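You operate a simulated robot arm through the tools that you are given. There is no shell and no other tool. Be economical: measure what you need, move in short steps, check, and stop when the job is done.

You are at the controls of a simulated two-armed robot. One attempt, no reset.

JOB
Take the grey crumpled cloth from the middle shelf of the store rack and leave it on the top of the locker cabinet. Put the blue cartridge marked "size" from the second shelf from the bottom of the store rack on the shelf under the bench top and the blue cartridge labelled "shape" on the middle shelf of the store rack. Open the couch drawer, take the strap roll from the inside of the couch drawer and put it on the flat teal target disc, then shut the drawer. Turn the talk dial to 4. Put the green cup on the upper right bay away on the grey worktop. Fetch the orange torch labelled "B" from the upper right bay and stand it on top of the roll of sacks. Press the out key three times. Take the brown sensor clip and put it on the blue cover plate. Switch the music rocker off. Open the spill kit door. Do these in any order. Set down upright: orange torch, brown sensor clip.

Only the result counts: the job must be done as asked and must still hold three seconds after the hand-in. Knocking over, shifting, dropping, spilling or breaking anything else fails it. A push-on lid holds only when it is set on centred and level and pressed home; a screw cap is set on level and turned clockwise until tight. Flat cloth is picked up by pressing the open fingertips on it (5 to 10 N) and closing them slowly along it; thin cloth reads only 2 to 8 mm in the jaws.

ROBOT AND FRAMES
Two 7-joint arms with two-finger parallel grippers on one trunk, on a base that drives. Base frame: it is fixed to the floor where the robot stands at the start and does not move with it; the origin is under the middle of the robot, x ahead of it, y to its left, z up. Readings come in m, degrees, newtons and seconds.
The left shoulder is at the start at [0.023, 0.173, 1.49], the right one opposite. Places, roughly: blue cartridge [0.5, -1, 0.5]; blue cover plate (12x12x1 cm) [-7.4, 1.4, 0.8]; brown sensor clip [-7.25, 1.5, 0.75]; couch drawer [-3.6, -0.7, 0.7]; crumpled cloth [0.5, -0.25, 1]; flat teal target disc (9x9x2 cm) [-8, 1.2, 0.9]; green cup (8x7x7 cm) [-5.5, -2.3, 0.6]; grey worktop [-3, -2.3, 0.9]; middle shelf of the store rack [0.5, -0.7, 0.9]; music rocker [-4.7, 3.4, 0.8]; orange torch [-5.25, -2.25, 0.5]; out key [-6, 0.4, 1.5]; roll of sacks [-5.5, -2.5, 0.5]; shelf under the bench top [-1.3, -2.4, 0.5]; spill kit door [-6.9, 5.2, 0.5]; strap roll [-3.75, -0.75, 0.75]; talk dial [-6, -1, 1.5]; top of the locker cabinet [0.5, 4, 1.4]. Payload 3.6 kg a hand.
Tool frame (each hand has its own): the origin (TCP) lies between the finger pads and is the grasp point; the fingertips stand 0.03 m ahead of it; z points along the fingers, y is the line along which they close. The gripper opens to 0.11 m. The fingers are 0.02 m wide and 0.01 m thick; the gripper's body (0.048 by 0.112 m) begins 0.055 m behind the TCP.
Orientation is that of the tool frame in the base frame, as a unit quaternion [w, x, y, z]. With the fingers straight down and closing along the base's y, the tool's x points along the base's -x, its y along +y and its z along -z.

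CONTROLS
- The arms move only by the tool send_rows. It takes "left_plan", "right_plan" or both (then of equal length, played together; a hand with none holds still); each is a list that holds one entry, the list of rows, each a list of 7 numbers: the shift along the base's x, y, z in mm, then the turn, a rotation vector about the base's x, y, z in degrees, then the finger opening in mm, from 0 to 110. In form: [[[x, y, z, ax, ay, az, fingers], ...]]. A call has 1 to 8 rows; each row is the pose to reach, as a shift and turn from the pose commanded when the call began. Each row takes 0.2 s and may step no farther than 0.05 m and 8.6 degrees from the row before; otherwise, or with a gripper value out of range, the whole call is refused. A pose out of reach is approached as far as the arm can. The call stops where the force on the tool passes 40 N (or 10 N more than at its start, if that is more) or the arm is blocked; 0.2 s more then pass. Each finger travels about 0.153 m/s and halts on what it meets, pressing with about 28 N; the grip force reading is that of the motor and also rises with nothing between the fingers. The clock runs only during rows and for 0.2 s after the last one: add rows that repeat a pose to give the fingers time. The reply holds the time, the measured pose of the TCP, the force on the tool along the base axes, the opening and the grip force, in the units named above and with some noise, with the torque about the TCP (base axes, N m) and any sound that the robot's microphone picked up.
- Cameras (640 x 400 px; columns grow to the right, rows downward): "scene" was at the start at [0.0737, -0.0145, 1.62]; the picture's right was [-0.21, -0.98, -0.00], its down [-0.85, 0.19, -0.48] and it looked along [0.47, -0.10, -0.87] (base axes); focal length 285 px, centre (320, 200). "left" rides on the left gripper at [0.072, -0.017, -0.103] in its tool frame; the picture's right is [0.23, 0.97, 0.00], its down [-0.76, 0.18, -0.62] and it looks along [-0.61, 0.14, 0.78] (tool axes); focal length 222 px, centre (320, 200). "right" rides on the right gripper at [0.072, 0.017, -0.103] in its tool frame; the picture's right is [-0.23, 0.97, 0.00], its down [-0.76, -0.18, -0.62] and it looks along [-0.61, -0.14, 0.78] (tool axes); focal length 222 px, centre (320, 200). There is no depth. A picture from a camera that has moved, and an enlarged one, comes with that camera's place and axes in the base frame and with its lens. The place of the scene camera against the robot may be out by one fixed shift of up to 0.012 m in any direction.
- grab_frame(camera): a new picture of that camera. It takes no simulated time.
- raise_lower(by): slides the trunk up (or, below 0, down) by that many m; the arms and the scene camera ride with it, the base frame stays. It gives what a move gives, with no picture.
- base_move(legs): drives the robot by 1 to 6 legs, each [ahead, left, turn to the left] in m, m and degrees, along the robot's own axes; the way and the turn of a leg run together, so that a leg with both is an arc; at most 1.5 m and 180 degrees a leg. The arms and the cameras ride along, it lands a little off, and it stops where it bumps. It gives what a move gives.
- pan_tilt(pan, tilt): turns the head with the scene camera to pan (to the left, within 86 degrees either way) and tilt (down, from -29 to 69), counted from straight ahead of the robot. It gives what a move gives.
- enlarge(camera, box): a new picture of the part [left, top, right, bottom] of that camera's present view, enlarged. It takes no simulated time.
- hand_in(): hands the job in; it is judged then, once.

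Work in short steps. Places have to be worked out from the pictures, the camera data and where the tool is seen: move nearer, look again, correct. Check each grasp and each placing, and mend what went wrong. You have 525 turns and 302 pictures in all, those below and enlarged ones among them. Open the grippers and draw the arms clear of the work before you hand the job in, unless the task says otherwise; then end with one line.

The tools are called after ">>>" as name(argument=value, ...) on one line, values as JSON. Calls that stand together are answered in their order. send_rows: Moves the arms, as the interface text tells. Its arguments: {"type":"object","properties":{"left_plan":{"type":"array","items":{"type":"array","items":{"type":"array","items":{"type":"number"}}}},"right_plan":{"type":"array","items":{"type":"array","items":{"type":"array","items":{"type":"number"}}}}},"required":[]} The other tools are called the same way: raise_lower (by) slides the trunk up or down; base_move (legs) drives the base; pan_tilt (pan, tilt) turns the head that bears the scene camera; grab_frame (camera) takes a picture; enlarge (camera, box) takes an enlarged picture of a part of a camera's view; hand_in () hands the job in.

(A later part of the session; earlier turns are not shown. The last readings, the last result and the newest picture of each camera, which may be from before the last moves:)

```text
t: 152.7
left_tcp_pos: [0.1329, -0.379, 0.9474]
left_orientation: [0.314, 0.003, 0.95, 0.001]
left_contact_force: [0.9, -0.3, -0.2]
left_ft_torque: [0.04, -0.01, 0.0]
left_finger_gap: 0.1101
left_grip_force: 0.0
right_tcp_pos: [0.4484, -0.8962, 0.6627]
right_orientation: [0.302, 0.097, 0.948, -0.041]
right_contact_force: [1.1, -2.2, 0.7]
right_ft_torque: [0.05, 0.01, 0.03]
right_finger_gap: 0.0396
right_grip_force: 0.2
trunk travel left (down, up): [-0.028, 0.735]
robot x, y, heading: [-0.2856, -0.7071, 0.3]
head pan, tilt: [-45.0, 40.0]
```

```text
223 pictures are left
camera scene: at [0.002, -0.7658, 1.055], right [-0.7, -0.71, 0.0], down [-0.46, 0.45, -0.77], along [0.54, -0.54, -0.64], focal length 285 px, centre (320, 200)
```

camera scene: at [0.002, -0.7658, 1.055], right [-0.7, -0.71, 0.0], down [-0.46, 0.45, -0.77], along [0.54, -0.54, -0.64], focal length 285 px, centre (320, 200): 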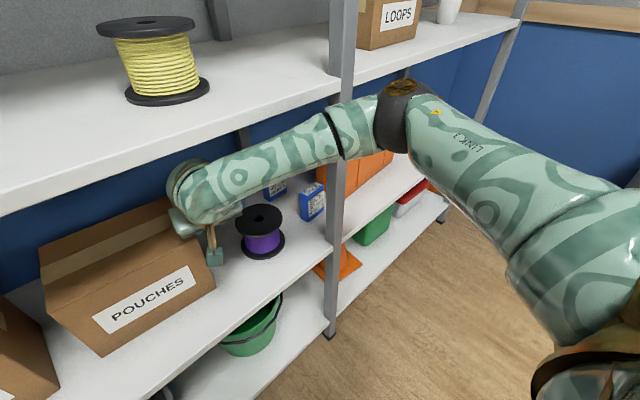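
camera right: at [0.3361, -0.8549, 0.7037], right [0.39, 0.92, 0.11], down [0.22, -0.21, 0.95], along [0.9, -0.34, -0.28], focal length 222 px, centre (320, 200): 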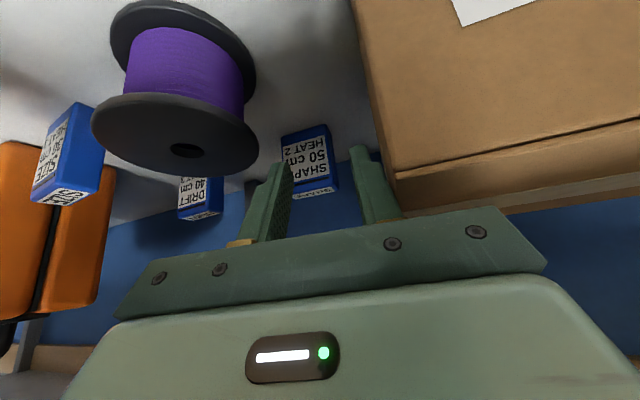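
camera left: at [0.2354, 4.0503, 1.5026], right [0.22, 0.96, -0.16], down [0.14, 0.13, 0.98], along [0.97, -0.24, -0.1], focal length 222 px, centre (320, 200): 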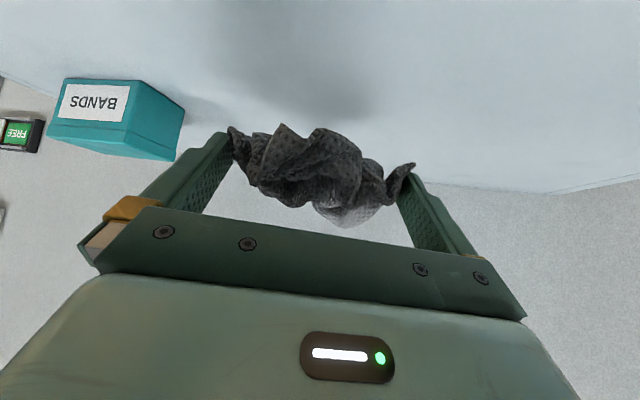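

The elbow sits right by the post; the left arm is the better choice here (elbow to the left). Retract the right arm the way it came, then back off.

>>> send_rows(right_plan=[[[-40, 0, 4, 0, 0, 0, 40], [-80, 0, 10, 0, 0, 0, 40], [-120, 0, 16, 0, 0, 0, 40], [-160, 0, 20, 0, 0, 0, 40], [-200, 0, 20, 0, 0, 0, 60]]])

>>> base_move(legs=[[-0.25, 0, 0], [0, -0.33, 0]])

>>> send_rows(left_plan=[[[30, -20, -30, 0, 0, -4, 80], [60, -40, -60, 0, 0, -8, 60], [95, -60, -90, 0, 0, -12, 40], [130, -80, -120, 0, 0, -15, 40], [160, -80, -150, 0, 0, -15, 40], [190, -80, -180, 0, 0, -15, 40], [220, -80, -210, 0, 0, -15, 40], [230, -80, -245, 0, 0, -15, 40]]], right_plan=[[[-25, -20, 30, 0, 0, 0, 60], [-50, -40, 60, 0, 0, 0, 60], [-75, -60, 90, 0, 0, 0, 60], [-100, -80, 120, 0, 0, 0, 60], [-125, -80, 150, 0, 0, 0, 60], [-150, -80, 170, 0, 0, 0, 60], [-150, -80, 170, 0, 0, 0, 60], [-150, -80, 170, 0, 0, 0, 60]]])

>>> pan_tilt(pan=10, tilt=40)

>>> grab_frame(camera="scene")

```text
t: 153.9
left_tcp_pos: [0.1317, -0.3793, 0.9471]
left_orientation: [0.313, 0.004, 0.95, 0.001]
left_contact_force: [0.3, 0.4, 0.1]
left_ft_torque: [0.01, -0.01, 0.0]
left_finger_gap: 0.1099
left_grip_force: 0.1
right_tcp_pos: [0.2478, -0.8944, 0.6833]
right_orientation: [0.302, 0.097, 0.948, -0.041]
right_contact_force: [0.5, -0.3, -0.9]
right_ft_torque: [0.01, 0.0, -0.01]
right_finger_gap: 0.0599
right_grip_force: 0.0
trunk travel left (down, up): [-0.028, 0.735]
robot x, y, heading: [-0.2828, -0.7097, -0.1]
head pan, tilt: [-45.0, 40.0]
```

```text
t: 157.5
left_tcp_pos: [-0.116, -0.7122, 0.9475]
left_orientation: [0.312, 0.004, 0.95, 0.001]
left_contact_force: [-0.2, -0.4, -0.5]
left_ft_torque: [0.03, -0.01, -0.01]
left_finger_gap: 0.1101
left_grip_force: 0.0
right_tcp_pos: [-0.0012, -1.2281, 0.682]
right_orientation: [0.301, 0.097, 0.948, -0.041]
right_contact_force: [-1.5, -0.9, 0.2]
right_ft_torque: [0.02, -0.03, 0.0]
right_finger_gap: 0.0601
right_grip_force: 0.1
trunk travel left (down, up): [-0.028, 0.735]
robot x, y, heading: [-0.5367, -1.0336, 0.3]
head pan, tilt: [-45.0, 40.0]
```

```text
refused: row 3 steps farther than a row can; nothing moved
```

```text
t: 158.7
left_tcp_pos: [-0.1156, -0.7121, 0.9481]
left_orientation: [0.313, 0.004, 0.95, 0.001]
left_contact_force: [-0.2, -0.4, -0.3]
left_ft_torque: [-0.01, 0.01, -0.03]
left_finger_gap: 0.11
left_grip_force: 0.0
right_tcp_pos: [-0.0017, -1.2282, 0.6821]
right_orientation: [0.301, 0.097, 0.948, -0.042]
right_contact_force: [-0.7, 0.7, -0.4]
right_ft_torque: [0.01, 0.02, -0.01]
right_finger_gap: 0.0601
right_grip_force: 0.0
trunk travel left (down, up): [-0.028, 0.735]
robot x, y, heading: [-0.535, -1.0393, 0.2]
head pan, tilt: [10.0, 40.0]
```

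```text
222 pictures are left
camera scene: at [-0.2237, -1.0237, 1.055], right [0.17, -0.98, 0.0], down [-0.63, -0.11, -0.77], along [0.75, 0.13, -0.64], focal length 285 px, centre (320, 200)
```

scene: 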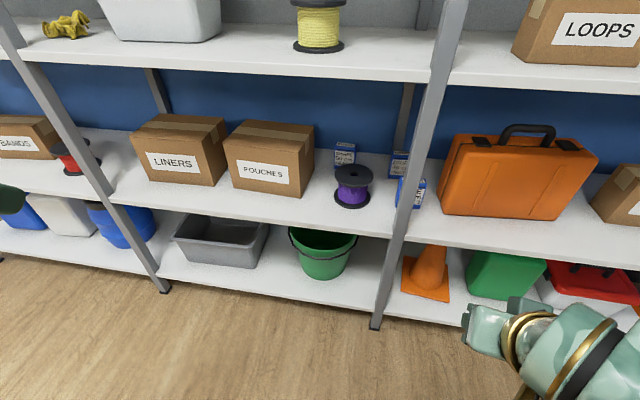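

Bring the left hand forward and down to the entry pose (az -15°), and tuck the right hand back.

>>> send_rows(left_plan=[[[21, -18, -32, 0, 0, -4, 80], [42, -36, -64, 0, 0, -8, 60], [63, -54, -96, 0, 0, -12, 40], [84, -72, -128, 0, 0, -15, 40], [105, -90, -160, 0, 0, -15, 40], [126, -108, -192, 0, 0, -15, 40], [147, -126, -224, 0, 0, -15, 40], [168, -150, -256, 0, 0, -15, 40]]], right_plan=[[[-20, -15, 25, 0, 0, 0, 60], [-40, -30, 50, 0, 0, 0, 60], [-60, -45, 75, 0, 0, 0, 60], [-80, -60, 100, 0, 0, 0, 60], [-100, -75, 120, 0, 0, 0, 60], [-120, -80, 140, 0, 0, 0, 60], [-140, -80, 150, 0, 0, 0, 60], [-140, -80, 150, 0, 0, 0, 60]]])

>>> grab_frame(camera="left")

>>> grab_frame(camera="scene")

```text
t: 160.5
left_tcp_pos: [0.0525, -0.8612, 0.6905]
left_orientation: [0.311, 0.128, 0.941, -0.04]
left_contact_force: [0.2, 0.5, -0.2]
left_ft_torque: [-0.01, -0.02, 0.01]
left_finger_gap: 0.0399
left_grip_force: 0.1
left hand out of reach, approached as far as the arm can: row 1, 2, 3, 4, 5
right_tcp_pos: [-0.0519, -1.3097, 0.9059]
right_orientation: [0.3, 0.098, 0.948, -0.042]
right_contact_force: [-0.1, -0.2, -0.4]
right_ft_torque: [0.0, 0.02, 0.01]
right_finger_gap: 0.06
right_grip_force: 0.1
right hand out of reach, approached as far as the arm can: row 1, 2, 3, 4, 5, 6, 7, 8
trunk travel left (down, up): [-0.028, 0.735]
robot x, y, heading: [-0.5352, -1.04, 0.0]
head pan, tilt: [10.0, 40.0]
```

```text
221 pictures are left
camera left: at [-0.0674, -0.8476, 0.7307], right [0.08, 0.99, -0.13], down [0.28, 0.1, 0.95], along [0.96, -0.12, -0.27], focal length 222 px, centre (320, 200)
```

left: 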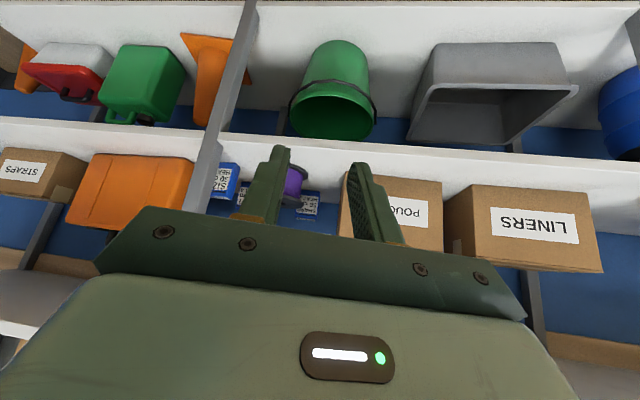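

```text
220 pictures are left
camera scene: at [-0.2229, -1.0237, 1.0547], right [0.18, -0.98, 0.0], down [-0.63, -0.11, -0.77], along [0.75, 0.13, -0.64], focal length 285 px, centre (320, 200)
```

scene: 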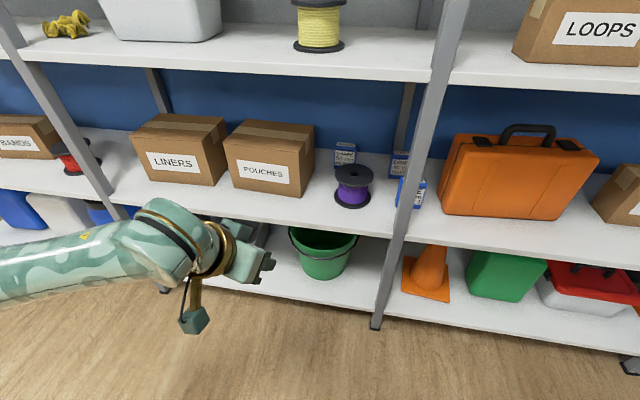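

Entry pose is good. Drive 0.25 forward (and 3 cm right).

>>> base_move(legs=[[0.25, -0.03, 0]])

>>> send_rows(left_plan=[[[40, 0, 0, 0, 0, 0, 40], [80, 0, -5, 0, 0, 0, 40], [120, 0, -12, 0, 0, 0, 40], [150, 0, -20, 0, 0, 0, 40]]])

>>> grab_frame(camera="left")

>>> grab_frame(camera="scene")

```text
t: 162.3
left_tcp_pos: [0.3021, -0.8935, 0.6908]
left_orientation: [0.311, 0.128, 0.941, -0.04]
left_contact_force: [0.8, 0.2, 0.3]
left_ft_torque: [-0.03, 0.01, 0.0]
left_finger_gap: 0.0398
left_grip_force: 0.0
right_tcp_pos: [0.1969, -1.342, 0.9065]
right_orientation: [0.3, 0.098, 0.948, -0.042]
right_contact_force: [0.4, 0.2, 0.2]
right_ft_torque: [-0.01, 0.0, 0.0]
right_finger_gap: 0.0602
right_grip_force: 0.1
trunk travel left (down, up): [-0.028, 0.735]
robot x, y, heading: [-0.286, -1.0703, -0.2]
head pan, tilt: [10.0, 40.0]
```

```text
t: 163.3
left_tcp_pos: [0.4526, -0.8944, 0.6699]
left_orientation: [0.311, 0.13, 0.941, -0.041]
left_contact_force: [0.2, -0.9, -1.1]
left_ft_torque: [-0.03, 0.01, 0.01]
left_finger_gap: 0.0393
left_grip_force: 0.1
right_tcp_pos: [0.1953, -1.342, 0.9072]
right_orientation: [0.302, 0.1, 0.947, -0.042]
right_contact_force: [0.5, 0.2, 0.8]
right_ft_torque: [0.01, 0.03, 0.0]
right_finger_gap: 0.0601
right_grip_force: 0.0
trunk travel left (down, up): [-0.028, 0.735]
robot x, y, heading: [-0.2884, -1.0696, -0.2]
head pan, tilt: [10.0, 40.0]
```

```text
219 pictures are left
camera left: at [0.3313, -0.8791, 0.711], right [0.09, 0.99, -0.13], down [0.28, 0.1, 0.95], along [0.96, -0.12, -0.27], focal length 222 px, centre (320, 200)
```

left: 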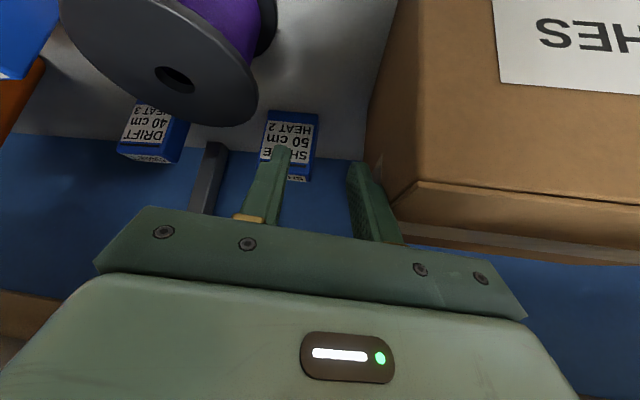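

```text
218 pictures are left
camera scene: at [0.0255, -1.0548, 1.055], right [0.17, -0.98, 0.0], down [-0.63, -0.11, -0.77], along [0.75, 0.13, -0.64], focal length 285 px, centre (320, 200)
```

scene: 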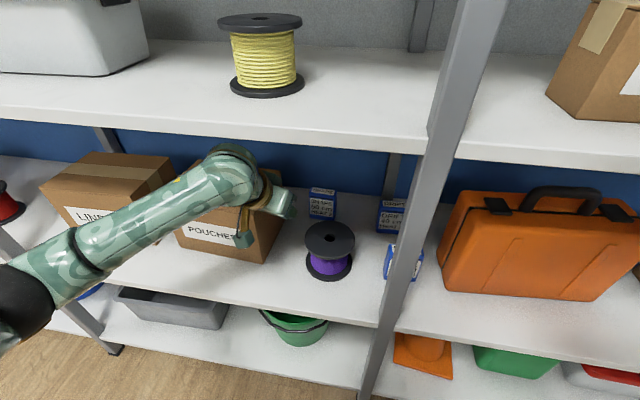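

SHAPE confirmed at (0.56,-0.952). Move over it, open, and descend along the fingers.

>>> send_rows(left_plan=[[[35, -20, 0, 0, 0, 0, 40], [67, -45, 0, 0, 0, 0, 45], [67, -50, 0, 0, 0, 0, 75], [67, -50, 0, 0, 0, 0, 92]]])

>>> grab_frame(camera="left")

```text
t: 164.3
left_tcp_pos: [0.5177, -0.9443, 0.6704]
left_orientation: [0.311, 0.129, 0.941, -0.04]
left_contact_force: [-0.6, -0.7, 0.2]
left_ft_torque: [0.02, 0.01, 0.03]
left_finger_gap: 0.092
left_grip_force: 0.1
right_tcp_pos: [0.1961, -1.3424, 0.9073]
right_orientation: [0.3, 0.1, 0.948, -0.043]
right_contact_force: [-0.1, 0.2, -0.3]
right_ft_torque: [-0.02, 0.0, 0.01]
right_finger_gap: 0.0599
right_grip_force: 0.0
trunk travel left (down, up): [-0.028, 0.735]
robot x, y, heading: [-0.2846, -1.0696, -0.2]
head pan, tilt: [10.0, 40.0]
```

```text
217 pictures are left
camera left: at [0.3984, -0.9293, 0.7118], right [0.09, 0.99, -0.13], down [0.28, 0.1, 0.95], along [0.96, -0.12, -0.27], focal length 222 px, centre (320, 200)
```

left: 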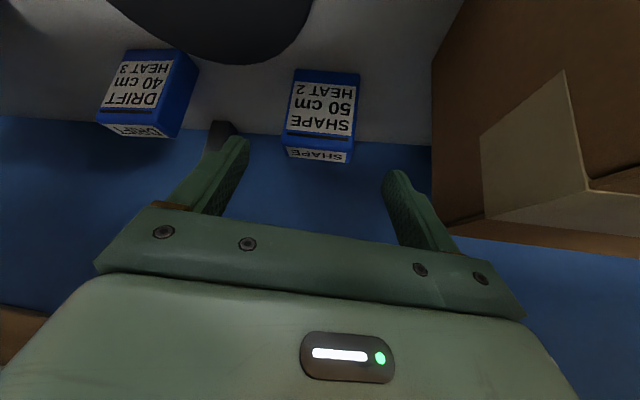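

>>> send_rows(left_plan=[[[12, -3, -15, 0, 0, 0, 92], [24, -6, -30, 0, 0, 0, 92], [36, -8, -44, 0, 0, 0, 92], [44, -9, -56, 0, 0, 0, 92]]])

>>> grab_frame(camera="left")

```text
t: 165.3
left_tcp_pos: [0.5632, -0.9524, 0.6144]
left_orientation: [0.31, 0.129, 0.941, -0.039]
left_contact_force: [0.8, 0.1, -0.4]
left_ft_torque: [0.01, -0.01, -0.02]
left_finger_gap: 0.092
left_grip_force: 0.0
right_tcp_pos: [0.1962, -1.3419, 0.9071]
right_orientation: [0.301, 0.099, 0.948, -0.041]
right_contact_force: [-0.4, 0.5, -0.3]
right_ft_torque: [0.0, 0.02, 0.04]
right_finger_gap: 0.06
right_grip_force: 0.1
trunk travel left (down, up): [-0.028, 0.735]
robot x, y, heading: [-0.2852, -1.0672, 0.0]
head pan, tilt: [10.0, 40.0]
```

```text
216 pictures are left
camera left: at [0.4424, -0.9368, 0.6551], right [0.09, 0.99, -0.13], down [0.28, 0.1, 0.95], along [0.96, -0.12, -0.27], focal length 222 px, centre (320, 200)
```

left: 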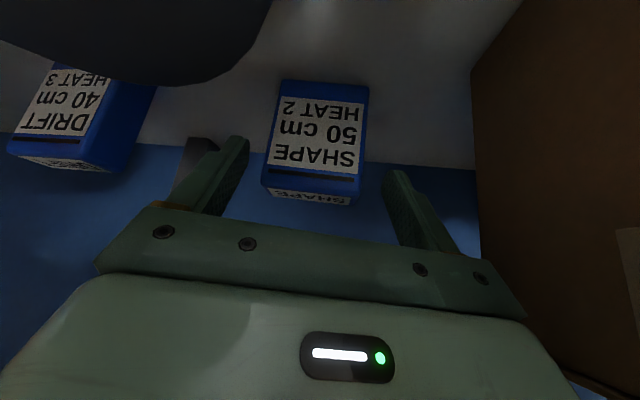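

Advance 10 mm more and close on it.

>>> send_rows(left_plan=[[[8, 0, -4, 0, 0, 0, 92], [13, 0, -6, 0, 0, 0, 92], [13, 0, -6, 0, 0, 0, 75], [13, 0, -6, 0, 0, 0, 60], [13, 0, -6, 0, 0, 0, 45], [13, 0, -6, 0, 0, 0, 30], [13, 0, -6, 0, 0, 0, 30]]])

>>> grab_frame(camera="left")

```text
t: 166.9
left_tcp_pos: [0.5757, -0.9532, 0.6083]
left_orientation: [0.311, 0.129, 0.941, -0.04]
left_contact_force: [-0.1, -0.1, -0.5]
left_ft_torque: [-0.05, -0.04, 0.01]
left_finger_gap: 0.0723
left_grip_force: 28.1
right_tcp_pos: [0.1968, -1.3416, 0.9065]
right_orientation: [0.301, 0.099, 0.948, -0.042]
right_contact_force: [-0.2, 0.4, 0.7]
right_ft_torque: [-0.04, -0.01, 0.03]
right_finger_gap: 0.06
right_grip_force: 0.1
trunk travel left (down, up): [-0.028, 0.735]
robot x, y, heading: [-0.2857, -1.0685, -0.1]
head pan, tilt: [10.0, 40.0]
```

```text
215 pictures are left
camera left: at [0.4551, -0.9374, 0.6494], right [0.09, 0.99, -0.13], down [0.28, 0.1, 0.95], along [0.96, -0.12, -0.27], focal length 222 px, centre (320, 200)
```

left: 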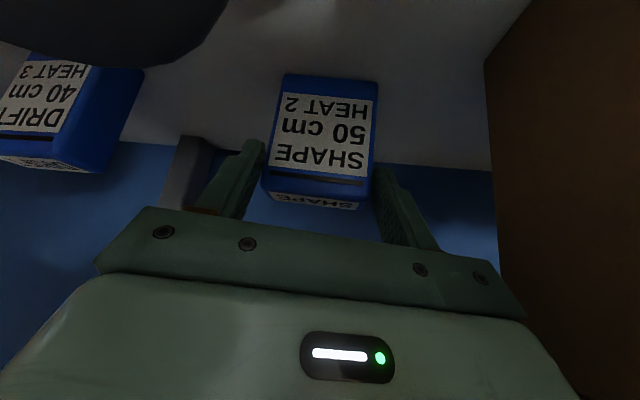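

Gripped (72 mm). Lift 45 mm and check.

>>> send_rows(left_plan=[[[0, 0, 10, 0, 0, 0, 30], [0, 0, 25, 0, 0, 0, 30], [0, 0, 45, 0, 0, 0, 30]]])

>>> grab_frame(camera="left")

>>> grab_frame(camera="scene")

```text
t: 167.7
left_tcp_pos: [0.5766, -0.9528, 0.6533]
left_orientation: [0.31, 0.129, 0.941, -0.04]
left_contact_force: [-0.3, 0.2, -0.7]
left_ft_torque: [0.02, 0.02, -0.02]
left_finger_gap: 0.0724
left_grip_force: 27.8
right_tcp_pos: [0.197, -1.342, 0.9072]
right_orientation: [0.3, 0.1, 0.948, -0.042]
right_contact_force: [0.2, -0.7, 1.5]
right_ft_torque: [0.03, -0.01, 0.0]
right_finger_gap: 0.0602
right_grip_force: 0.1
trunk travel left (down, up): [-0.028, 0.735]
robot x, y, heading: [-0.2867, -1.0644, 0.3]
head pan, tilt: [10.0, 40.0]
```

```text
214 pictures are left
camera left: at [0.4555, -0.9378, 0.6945], right [0.09, 0.99, -0.13], down [0.28, 0.1, 0.95], along [0.96, -0.12, -0.27], focal length 222 px, centre (320, 200)
```

left: 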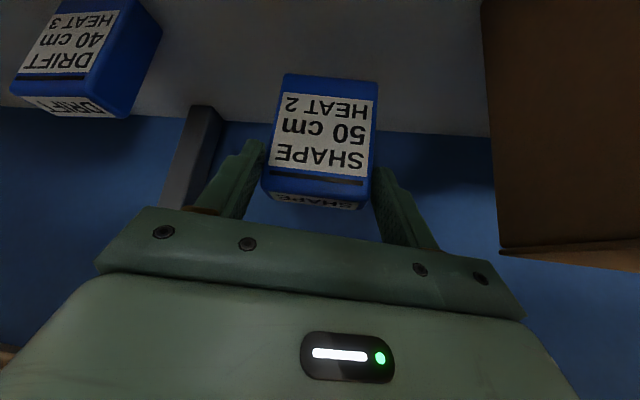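

```text
213 pictures are left
camera scene: at [0.0254, -1.0546, 1.055], right [0.17, -0.98, 0.0], down [-0.63, -0.11, -0.77], along [0.75, 0.13, -0.64], focal length 285 px, centre (320, 200)
```

scene: 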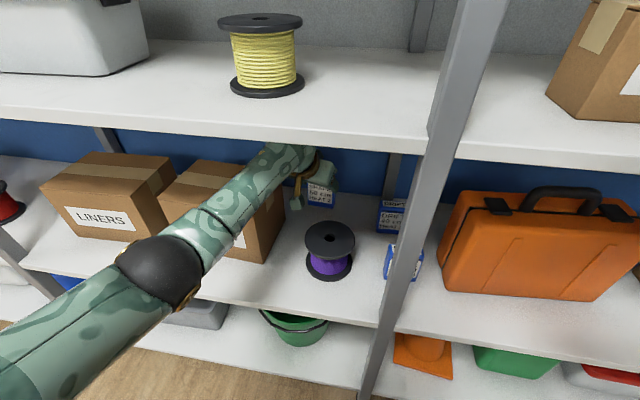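

Held. Lift further while flattening the hand 20° to keep the wrist below the shelf, then withdraw over the spool.

>>> send_rows(left_plan=[[[0, 0, 14, 0, -5, 0, 30], [0, 5, 28, 0, -10, 0, 30], [-2, 10, 42, 0, -15, 0, 30], [-4, 15, 54, 0, -20, 0, 30]]])

>>> grab_frame(camera="scene")

>>> grab_frame(camera="left")

```text
t: 168.7
left_tcp_pos: [0.5711, -0.9383, 0.708]
left_orientation: [0.469, 0.135, 0.873, -0.017]
left_contact_force: [-0.2, -0.7, -1.2]
left_ft_torque: [0.03, 0.03, 0.02]
left_finger_gap: 0.0718
left_grip_force: 27.5
right_tcp_pos: [0.1957, -1.3438, 0.9074]
right_orientation: [0.301, 0.099, 0.948, -0.042]
right_contact_force: [0.4, 0.0, 0.2]
right_ft_torque: [0.01, 0.0, -0.02]
right_finger_gap: 0.0602
right_grip_force: 0.1
trunk travel left (down, up): [-0.028, 0.735]
robot x, y, heading: [-0.2922, -1.0693, -0.3]
head pan, tilt: [10.0, 40.0]
```

```text
212 pictures are left
camera scene: at [0.0256, -1.0545, 1.055], right [0.17, -0.98, 0.0], down [-0.63, -0.11, -0.77], along [0.75, 0.13, -0.64], focal length 285 px, centre (320, 200)
```

scene: 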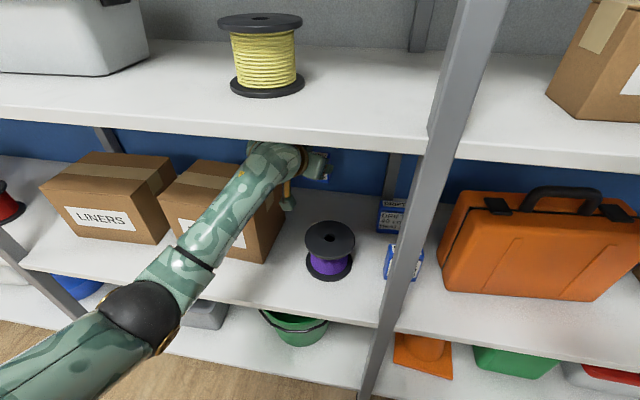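

```text
211 pictures are left
camera left: at [0.4451, -0.9223, 0.7049], right [0.13, 0.99, -0.09], down [-0.06, 0.1, 0.99], along [0.99, -0.12, 0.08], focal length 222 px, centre (320, 200)
```

left: 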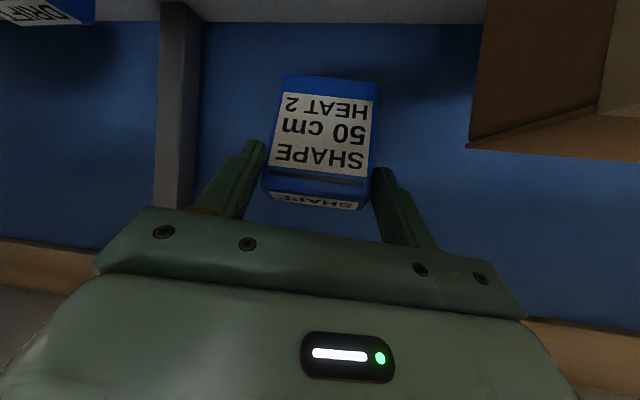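

Back the base straight out.

>>> base_move(legs=[[-0.4, 0, 0]])

>>> pan_tilt(pan=10, tilt=30)

>>> grab_frame(camera="scene")

```text
t: 171.2
left_tcp_pos: [0.1693, -0.9391, 0.7075]
left_orientation: [0.469, 0.135, 0.873, -0.017]
left_contact_force: [-0.1, -0.4, -1.1]
left_ft_torque: [0.02, 0.02, -0.01]
left_finger_gap: 0.0721
left_grip_force: 27.8
right_tcp_pos: [-0.2085, -1.3424, 0.9055]
right_orientation: [0.301, 0.099, 0.948, -0.041]
right_contact_force: [-0.5, 0.4, -0.9]
right_ft_torque: [-0.02, -0.02, 0.02]
right_finger_gap: 0.0601
right_grip_force: 0.0
trunk travel left (down, up): [-0.028, 0.735]
robot x, y, heading: [-0.6911, -1.0673, 0.1]
head pan, tilt: [10.0, 40.0]
```

```text
t: 172.0
left_tcp_pos: [0.1692, -0.9383, 0.7086]
left_orientation: [0.469, 0.135, 0.873, -0.018]
left_contact_force: [-0.4, 0.0, -1.3]
left_ft_torque: [0.04, -0.01, -0.04]
left_finger_gap: 0.0719
left_grip_force: 28.5
right_tcp_pos: [-0.2074, -1.3421, 0.9058]
right_orientation: [0.3, 0.1, 0.948, -0.041]
right_contact_force: [0.1, -0.1, -0.5]
right_ft_torque: [-0.02, 0.04, -0.01]
right_finger_gap: 0.0596
right_grip_force: 0.0
trunk travel left (down, up): [-0.028, 0.735]
robot x, y, heading: [-0.6893, -1.0658, -0.2]
head pan, tilt: [10.0, 30.0]
```

```text
210 pictures are left
camera scene: at [-0.3722, -1.0534, 1.0703], right [0.17, -0.99, 0.0], down [-0.49, -0.09, -0.87], along [0.85, 0.15, -0.5], focal length 285 px, centre (320, 200)
```

scene: 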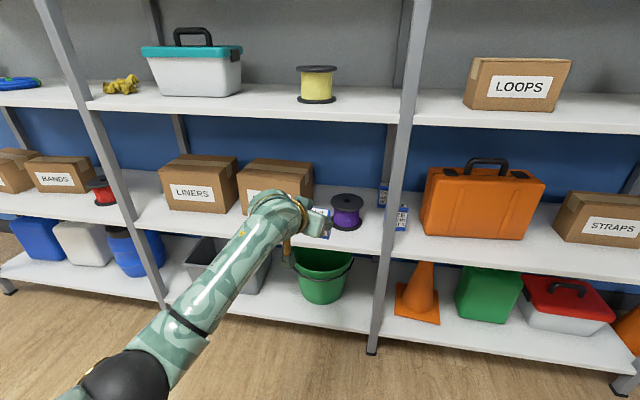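

Raise the trunk and restore the hand tilt so the cartridge is upright again.

>>> send_rows(left_plan=[[[-40, 0, 0, 0, 5, 0, 30], [-80, 0, 0, 0, 10, 0, 30], [-120, 0, 0, 0, 15, 0, 30], [-160, 0, 0, 0, 20, 0, 30]]])

>>> raise_lower(by=0.36)

>>> base_move(legs=[[0, 0.187, 0], [0.3, 0, 0]])

>>> pan_tilt(pan=10, tilt=40)

>>> grab_frame(camera="scene")

>>> grab_frame(camera="left")

```text
t: 173.0
left_tcp_pos: [0.0086, -0.9378, 0.7072]
left_orientation: [0.309, 0.13, 0.941, -0.04]
left_contact_force: [-0.3, 0.5, -0.1]
left_ft_torque: [0.0, 0.01, 0.0]
left_finger_gap: 0.0718
left_grip_force: 28.4
right_tcp_pos: [-0.2078, -1.3426, 0.9064]
right_orientation: [0.301, 0.1, 0.947, -0.042]
right_contact_force: [0.0, -0.7, -0.1]
right_ft_torque: [-0.02, 0.01, -0.02]
right_finger_gap: 0.0601
right_grip_force: 0.1
trunk travel left (down, up): [-0.028, 0.735]
robot x, y, heading: [-0.6912, -1.0647, -0.2]
head pan, tilt: [10.0, 30.0]
```

```text
t: 176.5
left_tcp_pos: [0.0098, -0.9387, 1.0676]
left_orientation: [0.31, 0.131, 0.941, -0.041]
left_contact_force: [-0.6, 0.5, -1.6]
left_ft_torque: [0.0, -0.03, 0.0]
left_finger_gap: 0.0716
left_grip_force: 28.5
right_tcp_pos: [-0.2087, -1.3432, 1.2669]
right_orientation: [0.301, 0.1, 0.948, -0.041]
right_contact_force: [-0.6, -0.1, 0.0]
right_ft_torque: [0.0, 0.01, 0.01]
right_finger_gap: 0.0599
right_grip_force: 0.0
trunk travel left (down, up): [-0.388, 0.375]
robot x, y, heading: [-0.6864, -1.0661, -0.1]
head pan, tilt: [10.0, 30.0]
```

```text
t: 179.7
left_tcp_pos: [0.3093, -0.7551, 1.0675]
left_orientation: [0.311, 0.131, 0.941, -0.04]
left_contact_force: [0.5, 0.0, -0.8]
left_ft_torque: [-0.01, 0.03, 0.03]
left_finger_gap: 0.0713
left_grip_force: 27.9
right_tcp_pos: [0.0917, -1.1596, 1.2671]
right_orientation: [0.301, 0.1, 0.948, -0.042]
right_contact_force: [0.4, 0.7, 0.5]
right_ft_torque: [0.0, -0.02, 0.0]
right_finger_gap: 0.06
right_grip_force: 0.1
trunk travel left (down, up): [-0.388, 0.375]
robot x, y, heading: [-0.3885, -0.8873, -0.3]
head pan, tilt: [10.0, 30.0]
```

```text
t: 180.4
left_tcp_pos: [0.309, -0.7558, 1.069]
left_orientation: [0.31, 0.131, 0.941, -0.041]
left_contact_force: [0.6, -0.1, -1.8]
left_ft_torque: [0.01, 0.04, -0.01]
left_finger_gap: 0.0714
left_grip_force: 28.3
right_tcp_pos: [0.0906, -1.1604, 1.2674]
right_orientation: [0.3, 0.101, 0.948, -0.042]
right_contact_force: [-0.1, 0.0, -0.1]
right_ft_torque: [-0.02, -0.02, -0.01]
right_finger_gap: 0.0602
right_grip_force: 0.0
trunk travel left (down, up): [-0.388, 0.375]
robot x, y, heading: [-0.387, -0.8859, -0.1]
head pan, tilt: [10.0, 40.0]
```

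```text
209 pictures are left
camera scene: at [-0.2613, -0.8694, 1.4316], right [0.17, -0.99, 0.0], down [-0.63, -0.11, -0.77], along [0.76, 0.13, -0.64], focal length 285 px, centre (320, 200)
```

scene: 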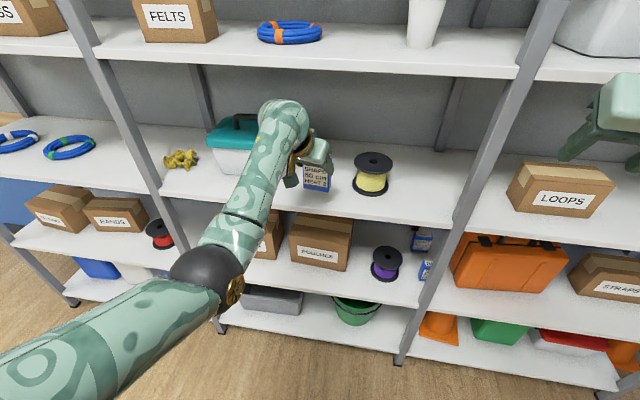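

```text
208 pictures are left
camera left: at [0.1891, -0.7399, 1.1088], right [0.09, 0.99, -0.13], down [0.28, 0.1, 0.95], along [0.96, -0.12, -0.27], focal length 222 px, centre (320, 200)
```

left: 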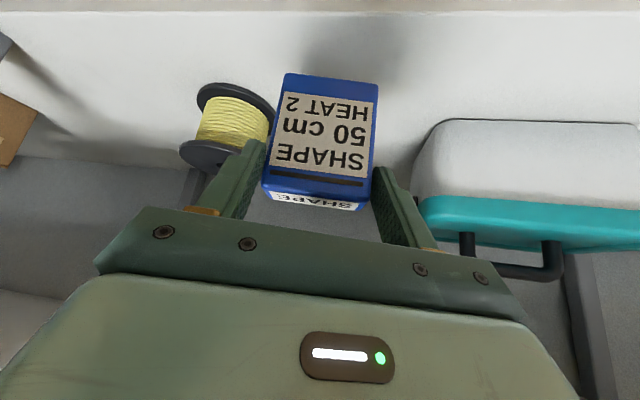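

Centre between spool and teal box. Extend 70 mm and lower to the shelf (expected TCP z ≈ 0.988).

>>> send_rows(left_plan=[[[25, 0, -10, 0, 0, 0, 30], [50, 0, -25, 0, 0, 0, 30], [70, 0, -45, 0, 0, 0, 30], [70, 0, -65, 0, 0, 0, 30], [70, 0, -74, 0, 0, 0, 30]]])

>>> send_rows(left_plan=[[[0, 0, -3, 0, 0, 0, 30], [0, 0, -6, 0, 0, 0, 30], [0, 0, -8, 0, 0, 0, 30], [0, 0, -10, 0, 0, 0, 30]]])

>>> grab_frame(camera="left")

```text
t: 181.6
left_tcp_pos: [0.3586, -0.7461, 1.0085]
left_orientation: [0.315, 0.131, 0.939, -0.042]
left_contact_force: [1.4, -0.3, 13.0]
left_ft_torque: [-0.1, -0.3, 0.05]
left_finger_gap: 0.0712
left_grip_force: 27.8
left hand out of reach, approached as far as the arm can: row 3, 4, 5
right_tcp_pos: [0.0896, -1.1596, 1.267]
right_orientation: [0.301, 0.1, 0.947, -0.041]
right_contact_force: [0.1, -0.4, 0.4]
right_ft_torque: [0.03, 0.01, 0.0]
right_finger_gap: 0.0599
right_grip_force: 0.1
trunk travel left (down, up): [-0.388, 0.375]
robot x, y, heading: [-0.385, -0.8833, -0.2]
head pan, tilt: [10.0, 40.0]
```

```text
t: 182.6
left_tcp_pos: [0.3546, -0.7461, 1.0007]
left_orientation: [0.314, 0.132, 0.939, -0.04]
left_contact_force: [1.7, -2.1, 26.6]
left_ft_torque: [-0.49, -0.54, 0.15]
left_finger_gap: 0.0708
left_grip_force: 28.6
right_tcp_pos: [0.0884, -1.1598, 1.268]
right_orientation: [0.302, 0.101, 0.947, -0.041]
right_contact_force: [0.2, 0.0, -0.2]
right_ft_torque: [0.02, 0.0, -0.02]
right_finger_gap: 0.0601
right_grip_force: 0.1
trunk travel left (down, up): [-0.388, 0.375]
robot x, y, heading: [-0.3899, -0.8852, -0.5]
head pan, tilt: [10.0, 40.0]
```

```text
207 pictures are left
camera left: at [0.2341, -0.7305, 1.0405], right [0.09, 0.99, -0.13], down [0.27, 0.1, 0.96], along [0.96, -0.12, -0.26], focal length 222 px, centre (320, 200)
```

left: 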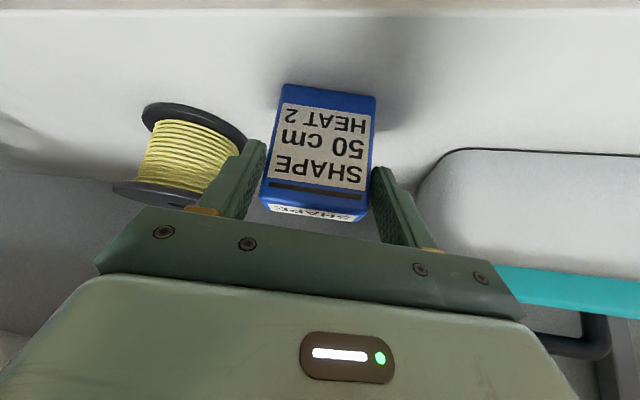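

Cartridge is on the shelf. Open and retreat along the fingers.

>>> send_rows(left_plan=[[[0, 0, 3, 0, 0, 0, 30], [0, 0, 3, 0, 0, 0, 80], [0, 0, 3, 0, 0, 0, 92], [-12, 3, 18, 0, 0, 0, 92], [-26, 7, 38, 0, 0, 0, 92], [-46, 12, 62, 0, 0, 0, 92], [-70, 16, 80, 0, 0, 0, 92]]])

>>> grab_frame(camera="left")

```text
t: 184.2
left_tcp_pos: [0.3651, -0.7398, 1.0631]
left_orientation: [0.31, 0.131, 0.941, -0.041]
left_contact_force: [-0.3, 0.0, 0.2]
left_ft_torque: [0.02, -0.03, 0.02]
left_finger_gap: 0.0921
left_grip_force: 0.1
left hand out of reach, approached as far as the arm can: row 1, 2, 4, 5, 6, 7
right_tcp_pos: [0.091, -1.1592, 1.2669]
right_orientation: [0.3, 0.1, 0.948, -0.042]
right_contact_force: [-0.5, 0.8, 0.2]
right_ft_torque: [0.02, 0.0, 0.02]
right_finger_gap: 0.0601
right_grip_force: 0.0
trunk travel left (down, up): [-0.388, 0.375]
robot x, y, heading: [-0.3903, -0.8809, -0.4]
head pan, tilt: [10.0, 40.0]
```

```text
206 pictures are left
camera left: at [0.2446, -0.7239, 1.1045], right [0.09, 0.99, -0.13], down [0.28, 0.1, 0.95], along [0.96, -0.12, -0.27], focal length 222 px, centre (320, 200)
```

left: 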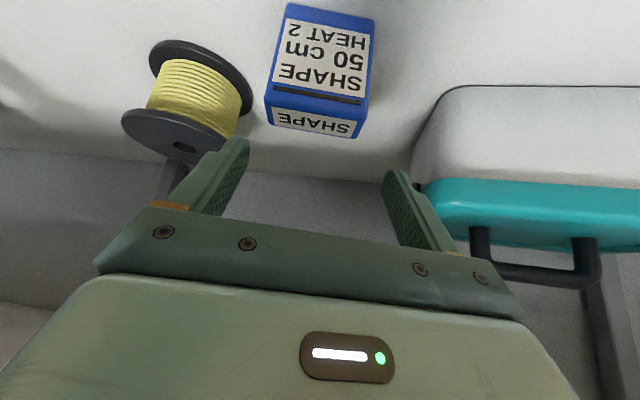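

SHAPE stands on the middle shelf. Back out.

>>> base_move(legs=[[-0.35, 0, 0]])

>>> grab_frame(camera="scene")

```text
t: 186.4
left_tcp_pos: [0.0133, -0.7382, 1.0639]
left_orientation: [0.311, 0.132, 0.94, -0.042]
left_contact_force: [0.2, 0.2, 0.5]
left_ft_torque: [0.02, 0.0, 0.02]
left_finger_gap: 0.0918
left_grip_force: 0.0
right_tcp_pos: [-0.2621, -1.157, 1.2683]
right_orientation: [0.301, 0.101, 0.947, -0.042]
right_contact_force: [-1.2, 0.1, 0.6]
right_ft_torque: [-0.03, 0.0, -0.02]
right_finger_gap: 0.0601
right_grip_force: 0.0
trunk travel left (down, up): [-0.388, 0.375]
robot x, y, heading: [-0.7402, -0.88, -0.4]
head pan, tilt: [10.0, 40.0]
```

```text
205 pictures are left
camera scene: at [-0.6138, -0.8672, 1.4316], right [0.17, -0.99, 0.0], down [-0.63, -0.11, -0.77], along [0.76, 0.13, -0.64], focal length 285 px, centre (320, 200)
```

scene: 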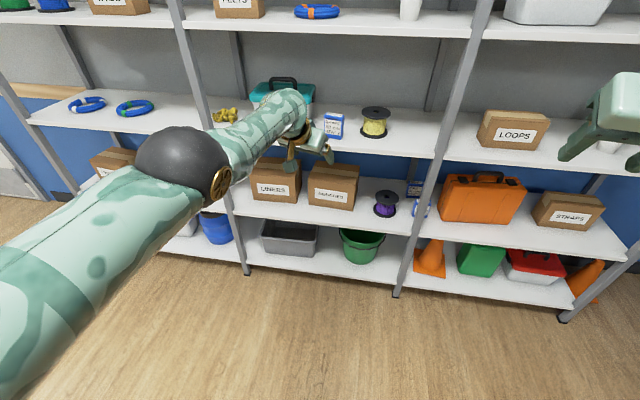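

Now SIZE with the left arm: turn the hand to point right (az ≈ -75°) in free space first.

>>> send_rows(left_plan=[[[-20, -5, 0, 0, 0, -7.5, 92], [-40, -10, 0, 0, 0, -15, 92], [-60, -15, 0, 0, 0, -22.5, 92], [-80, -20, 0, 0, 0, -30, 92], [-100, -25, 0, 0, 0, -37.5, 92], [-120, -30, 0, 0, 0, -45, 92], [-130, -40, 0, 0, 0, -52.5, 92], [-140, -50, 0, 0, 0, -60, 92]]])

>>> raise_lower(by=-0.36)

>>> send_rows(left_plan=[[[0, 0, 0, 5, 1.3, 0, 92], [0, 0, 0, 10, 2.6, 0, 92], [0, 0, 0, 10, 2.6, 0, 92]]])

>>> grab_frame(camera="scene")

```text
t: 188.2
left_tcp_pos: [-0.0661, -0.7914, 1.0615]
left_orientation: [0.246, 0.587, 0.747, -0.193]
left_contact_force: [-0.4, 0.3, 0.5]
left_ft_torque: [-0.04, 0.02, 0.01]
left_finger_gap: 0.0923
left_grip_force: 0.0
left hand out of reach, approached as far as the arm can: row 1, 2, 3, 4, 5, 6, 7, 8
right_tcp_pos: [-0.2611, -1.1564, 1.2662]
right_orientation: [0.3, 0.101, 0.948, -0.042]
right_contact_force: [0.6, -1.1, -0.1]
right_ft_torque: [-0.01, 0.0, 0.0]
right_finger_gap: 0.0601
right_grip_force: 0.0
trunk travel left (down, up): [-0.388, 0.375]
robot x, y, heading: [-0.7397, -0.8821, -0.4]
head pan, tilt: [10.0, 40.0]
```

```text
t: 191.8
left_tcp_pos: [-0.0662, -0.7919, 0.4548]
left_orientation: [0.087, 0.532, 0.784, -0.308]
left_contact_force: [0.3, -0.4, 0.1]
left_ft_torque: [0.01, -0.03, 0.0]
left_finger_gap: 0.0919
left_grip_force: 0.1
right_tcp_pos: [-0.261, -1.1577, 0.9074]
right_orientation: [0.301, 0.101, 0.947, -0.041]
right_contact_force: [-0.8, 0.8, -1.2]
right_ft_torque: [0.02, -0.01, -0.02]
right_finger_gap: 0.0598
right_grip_force: 0.0
trunk travel left (down, up): [-0.028, 0.735]
robot x, y, heading: [-0.7395, -0.881, -0.3]
head pan, tilt: [10.0, 40.0]
```

```text
t: 192.6
left_tcp_pos: [-0.0668, -0.7918, 0.4554]
left_orientation: [0.022, 0.531, 0.809, -0.25]
left_contact_force: [-0.3, 0.5, 0.3]
left_ft_torque: [0.01, 0.0, 0.0]
left_finger_gap: 0.0921
left_grip_force: 0.1
right_tcp_pos: [-0.2599, -1.1567, 0.9069]
right_orientation: [0.301, 0.101, 0.947, -0.041]
right_contact_force: [-0.1, 0.8, -0.6]
right_ft_torque: [-0.05, -0.02, 0.0]
right_finger_gap: 0.06
right_grip_force: 0.1
trunk travel left (down, up): [-0.028, 0.735]
robot x, y, heading: [-0.7408, -0.8839, -0.5]
head pan, tilt: [10.0, 40.0]
```

```text
204 pictures are left
camera scene: at [-0.4295, -0.8685, 1.055], right [0.17, -0.99, 0.0], down [-0.63, -0.11, -0.77], along [0.75, 0.13, -0.64], focal length 285 px, centre (320, 200)
```

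scene: 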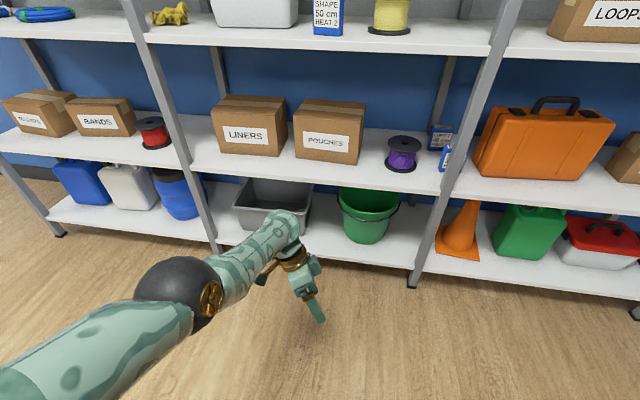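

The left arm swung lower than expected. Correct its tilt and raise it to entry height.

>>> send_rows(left_plan=[[[0, 0, 40, 0.2, -4, -0.6, 92], [0, 0, 80, 0.4, -8, -1.2, 92], [0, 0, 120, 0.6, -12, -1.8, 92], [0, 0, 160, 0.7, -16, -2.4, 92], [0, 0, 200, 0.8, -20, -3, 92], [0, 0, 240, 0.9, -23, -3.3, 92], [0, 0, 265, 0.9, -23, -3.3, 92]]])

>>> grab_frame(camera="scene")

```text
t: 194.2
left_tcp_pos: [0.0638, -0.8107, 0.7139]
left_orientation: [0.17, 0.594, 0.775, -0.133]
left_contact_force: [-0.1, -1.0, 0.1]
left_ft_torque: [-0.01, 0.02, 0.0]
left_finger_gap: 0.092
left_grip_force: 0.2
left hand out of reach, approached as far as the arm can: row 1, 2, 3, 4, 5, 6, 7
right_tcp_pos: [-0.2604, -1.1567, 0.9074]
right_orientation: [0.3, 0.102, 0.948, -0.042]
right_contact_force: [0.5, 0.1, -0.3]
right_ft_torque: [-0.05, 0.02, 0.03]
right_finger_gap: 0.0601
right_grip_force: 0.1
trunk travel left (down, up): [-0.028, 0.735]
robot x, y, heading: [-0.7418, -0.8809, -0.5]
head pan, tilt: [10.0, 40.0]
```

```text
203 pictures are left
camera scene: at [-0.4298, -0.8685, 1.0551], right [0.17, -0.99, 0.0], down [-0.63, -0.11, -0.77], along [0.76, 0.13, -0.64], focal length 285 px, centre (320, 200)
```

scene: 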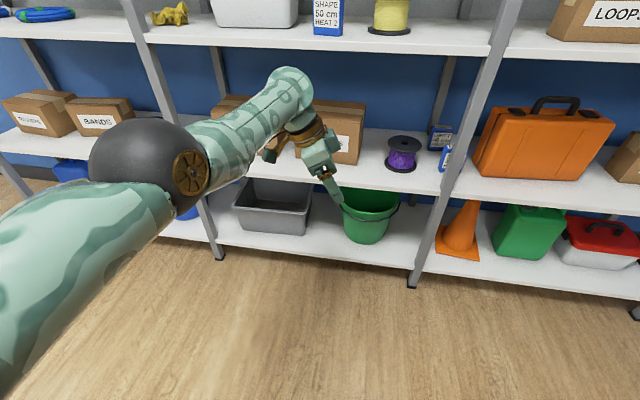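

Refine the hand: pitch ≈50°, az ≈-58°, opening 60; and lower to entry height 0.672. Then align the base.

>>> send_rows(left_plan=[[[0, 0, -10, -3.4, -1.5, 4.2, 70], [0, 0, -20, -6.8, -3, 8.4, 50], [0, 0, -30, -10.2, -4.6, 12.5, 45], [0, 0, -42, -13.6, -6.1, 16.7, 45], [0, 0, -42, -13.6, -6.1, 16.7, 45]]])

>>> base_move(legs=[[0, -0.21, 0.4], [0.15, 0, 0]])

>>> grab_frame(camera="scene")

>>> grab_frame(camera="left")

```text
t: 195.3
left_tcp_pos: [0.1038, -0.816, 0.6635]
left_orientation: [0.3, 0.456, 0.821, -0.166]
left_contact_force: [-1.0, 0.1, 0.3]
left_ft_torque: [0.0, -0.04, 0.0]
left_finger_gap: 0.0452
left_grip_force: 0.0
left hand out of reach, approached as far as the arm can: row 1, 2, 3, 4, 5
right_tcp_pos: [-0.2602, -1.1573, 0.9071]
right_orientation: [0.3, 0.1, 0.948, -0.041]
right_contact_force: [-0.2, -0.4, 0.1]
right_ft_torque: [-0.03, -0.01, 0.0]
right_finger_gap: 0.06
right_grip_force: 0.0
trunk travel left (down, up): [-0.028, 0.735]
robot x, y, heading: [-0.7427, -0.8801, -0.4]
head pan, tilt: [10.0, 40.0]
```

```text
t: 198.0
left_tcp_pos: [0.2553, -1.0196, 0.661]
left_orientation: [0.299, 0.453, 0.823, -0.165]
left_contact_force: [-0.3, -0.4, 0.2]
left_ft_torque: [-0.02, -0.01, -0.01]
left_finger_gap: 0.0449
left_grip_force: 0.1
right_tcp_pos: [-0.1079, -1.3626, 0.9071]
right_orientation: [0.299, 0.099, 0.948, -0.042]
right_contact_force: [-0.2, -0.1, 0.5]
right_ft_torque: [0.01, 0.02, -0.01]
right_finger_gap: 0.06
right_grip_force: 0.1
trunk travel left (down, up): [-0.028, 0.735]
robot x, y, heading: [-0.5897, -1.0924, -0.1]
head pan, tilt: [10.0, 40.0]
```

```text
202 pictures are left
camera scene: at [-0.2786, -1.0752, 1.0547], right [0.17, -0.98, 0.0], down [-0.63, -0.11, -0.77], along [0.75, 0.13, -0.64], focal length 285 px, centre (320, 200)
```

scene: 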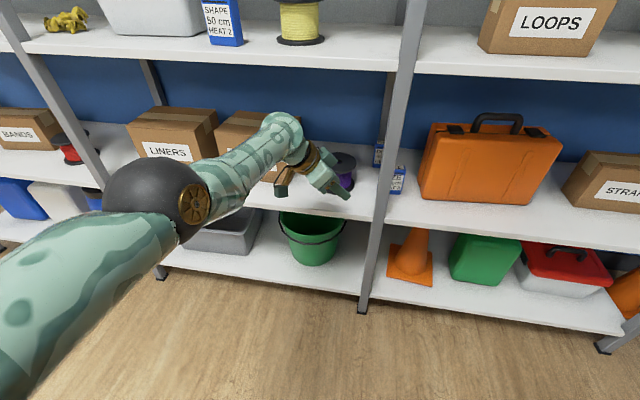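

```text
201 pictures are left
camera left: at [0.1743, -0.9256, 0.6955], right [0.73, 0.67, -0.15], down [0.25, -0.06, 0.97], along [0.64, -0.74, -0.21], focal length 222 px, centre (320, 200)
```

left: 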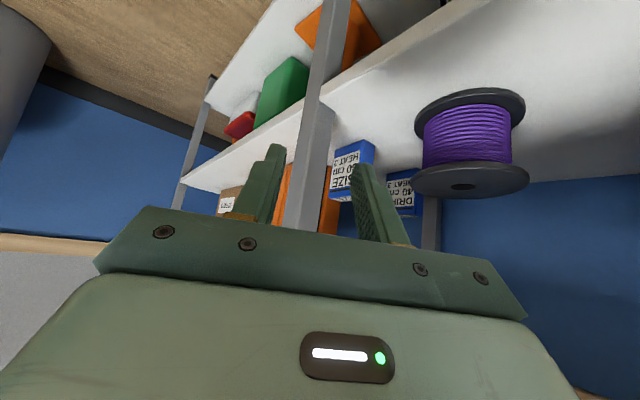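

SIZE is at ≈(0.395–0.42, -1.105…-1.175). Raise to clear the spool top, and creep in by base.

>>> send_rows(left_plan=[[[0, 0, 8, 0, 0, 0, 45], [0, 0, 15, 0, 0, 0, 45]]])

>>> base_move(legs=[[0.09, 0, 0]])

>>> grab_frame(camera="left")

>>> grab_frame(camera="scene")

```text
t: 198.6
left_tcp_pos: [0.2564, -1.0189, 0.6771]
left_orientation: [0.298, 0.454, 0.823, -0.166]
left_contact_force: [0.0, -0.7, -0.3]
left_ft_torque: [-0.03, 0.01, 0.0]
left_finger_gap: 0.0448
left_grip_force: 0.1
right_tcp_pos: [-0.1078, -1.3645, 0.9061]
right_orientation: [0.3, 0.098, 0.948, -0.041]
right_contact_force: [0.7, 0.4, -1.0]
right_ft_torque: [-0.02, 0.01, -0.01]
right_finger_gap: 0.0603
right_grip_force: 0.0
trunk travel left (down, up): [-0.028, 0.735]
robot x, y, heading: [-0.5915, -1.0857, 0.2]
head pan, tilt: [10.0, 40.0]
```

```text
t: 199.7
left_tcp_pos: [0.3458, -1.019, 0.6757]
left_orientation: [0.298, 0.454, 0.823, -0.165]
left_contact_force: [0.5, -0.2, -0.3]
left_ft_torque: [0.02, -0.01, -0.01]
left_finger_gap: 0.045
left_grip_force: 0.1
right_tcp_pos: [-0.017, -1.3626, 0.906]
right_orientation: [0.3, 0.099, 0.948, -0.042]
right_contact_force: [0.6, 0.7, 0.0]
right_ft_torque: [-0.01, 0.02, 0.01]
right_finger_gap: 0.06
right_grip_force: 0.1
trunk travel left (down, up): [-0.028, 0.735]
robot x, y, heading: [-0.5033, -1.0908, 0.1]
head pan, tilt: [10.0, 40.0]
```

```text
200 pictures are left
camera left: at [0.2664, -0.9252, 0.7094], right [0.73, 0.67, -0.15], down [0.25, -0.06, 0.97], along [0.63, -0.74, -0.21], focal length 222 px, centre (320, 200)
```

left: 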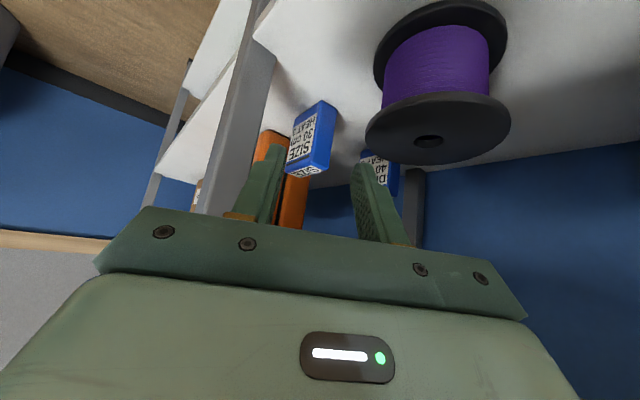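

```text
199 pictures are left
camera scene: at [-0.1883, -1.075, 1.0545], right [0.17, -0.98, 0.0], down [-0.63, -0.11, -0.76], along [0.75, 0.13, -0.64], focal length 285 px, centre (320, 200)
```

scene: 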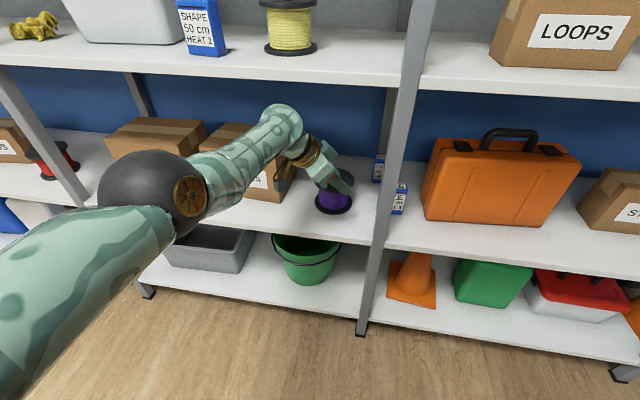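

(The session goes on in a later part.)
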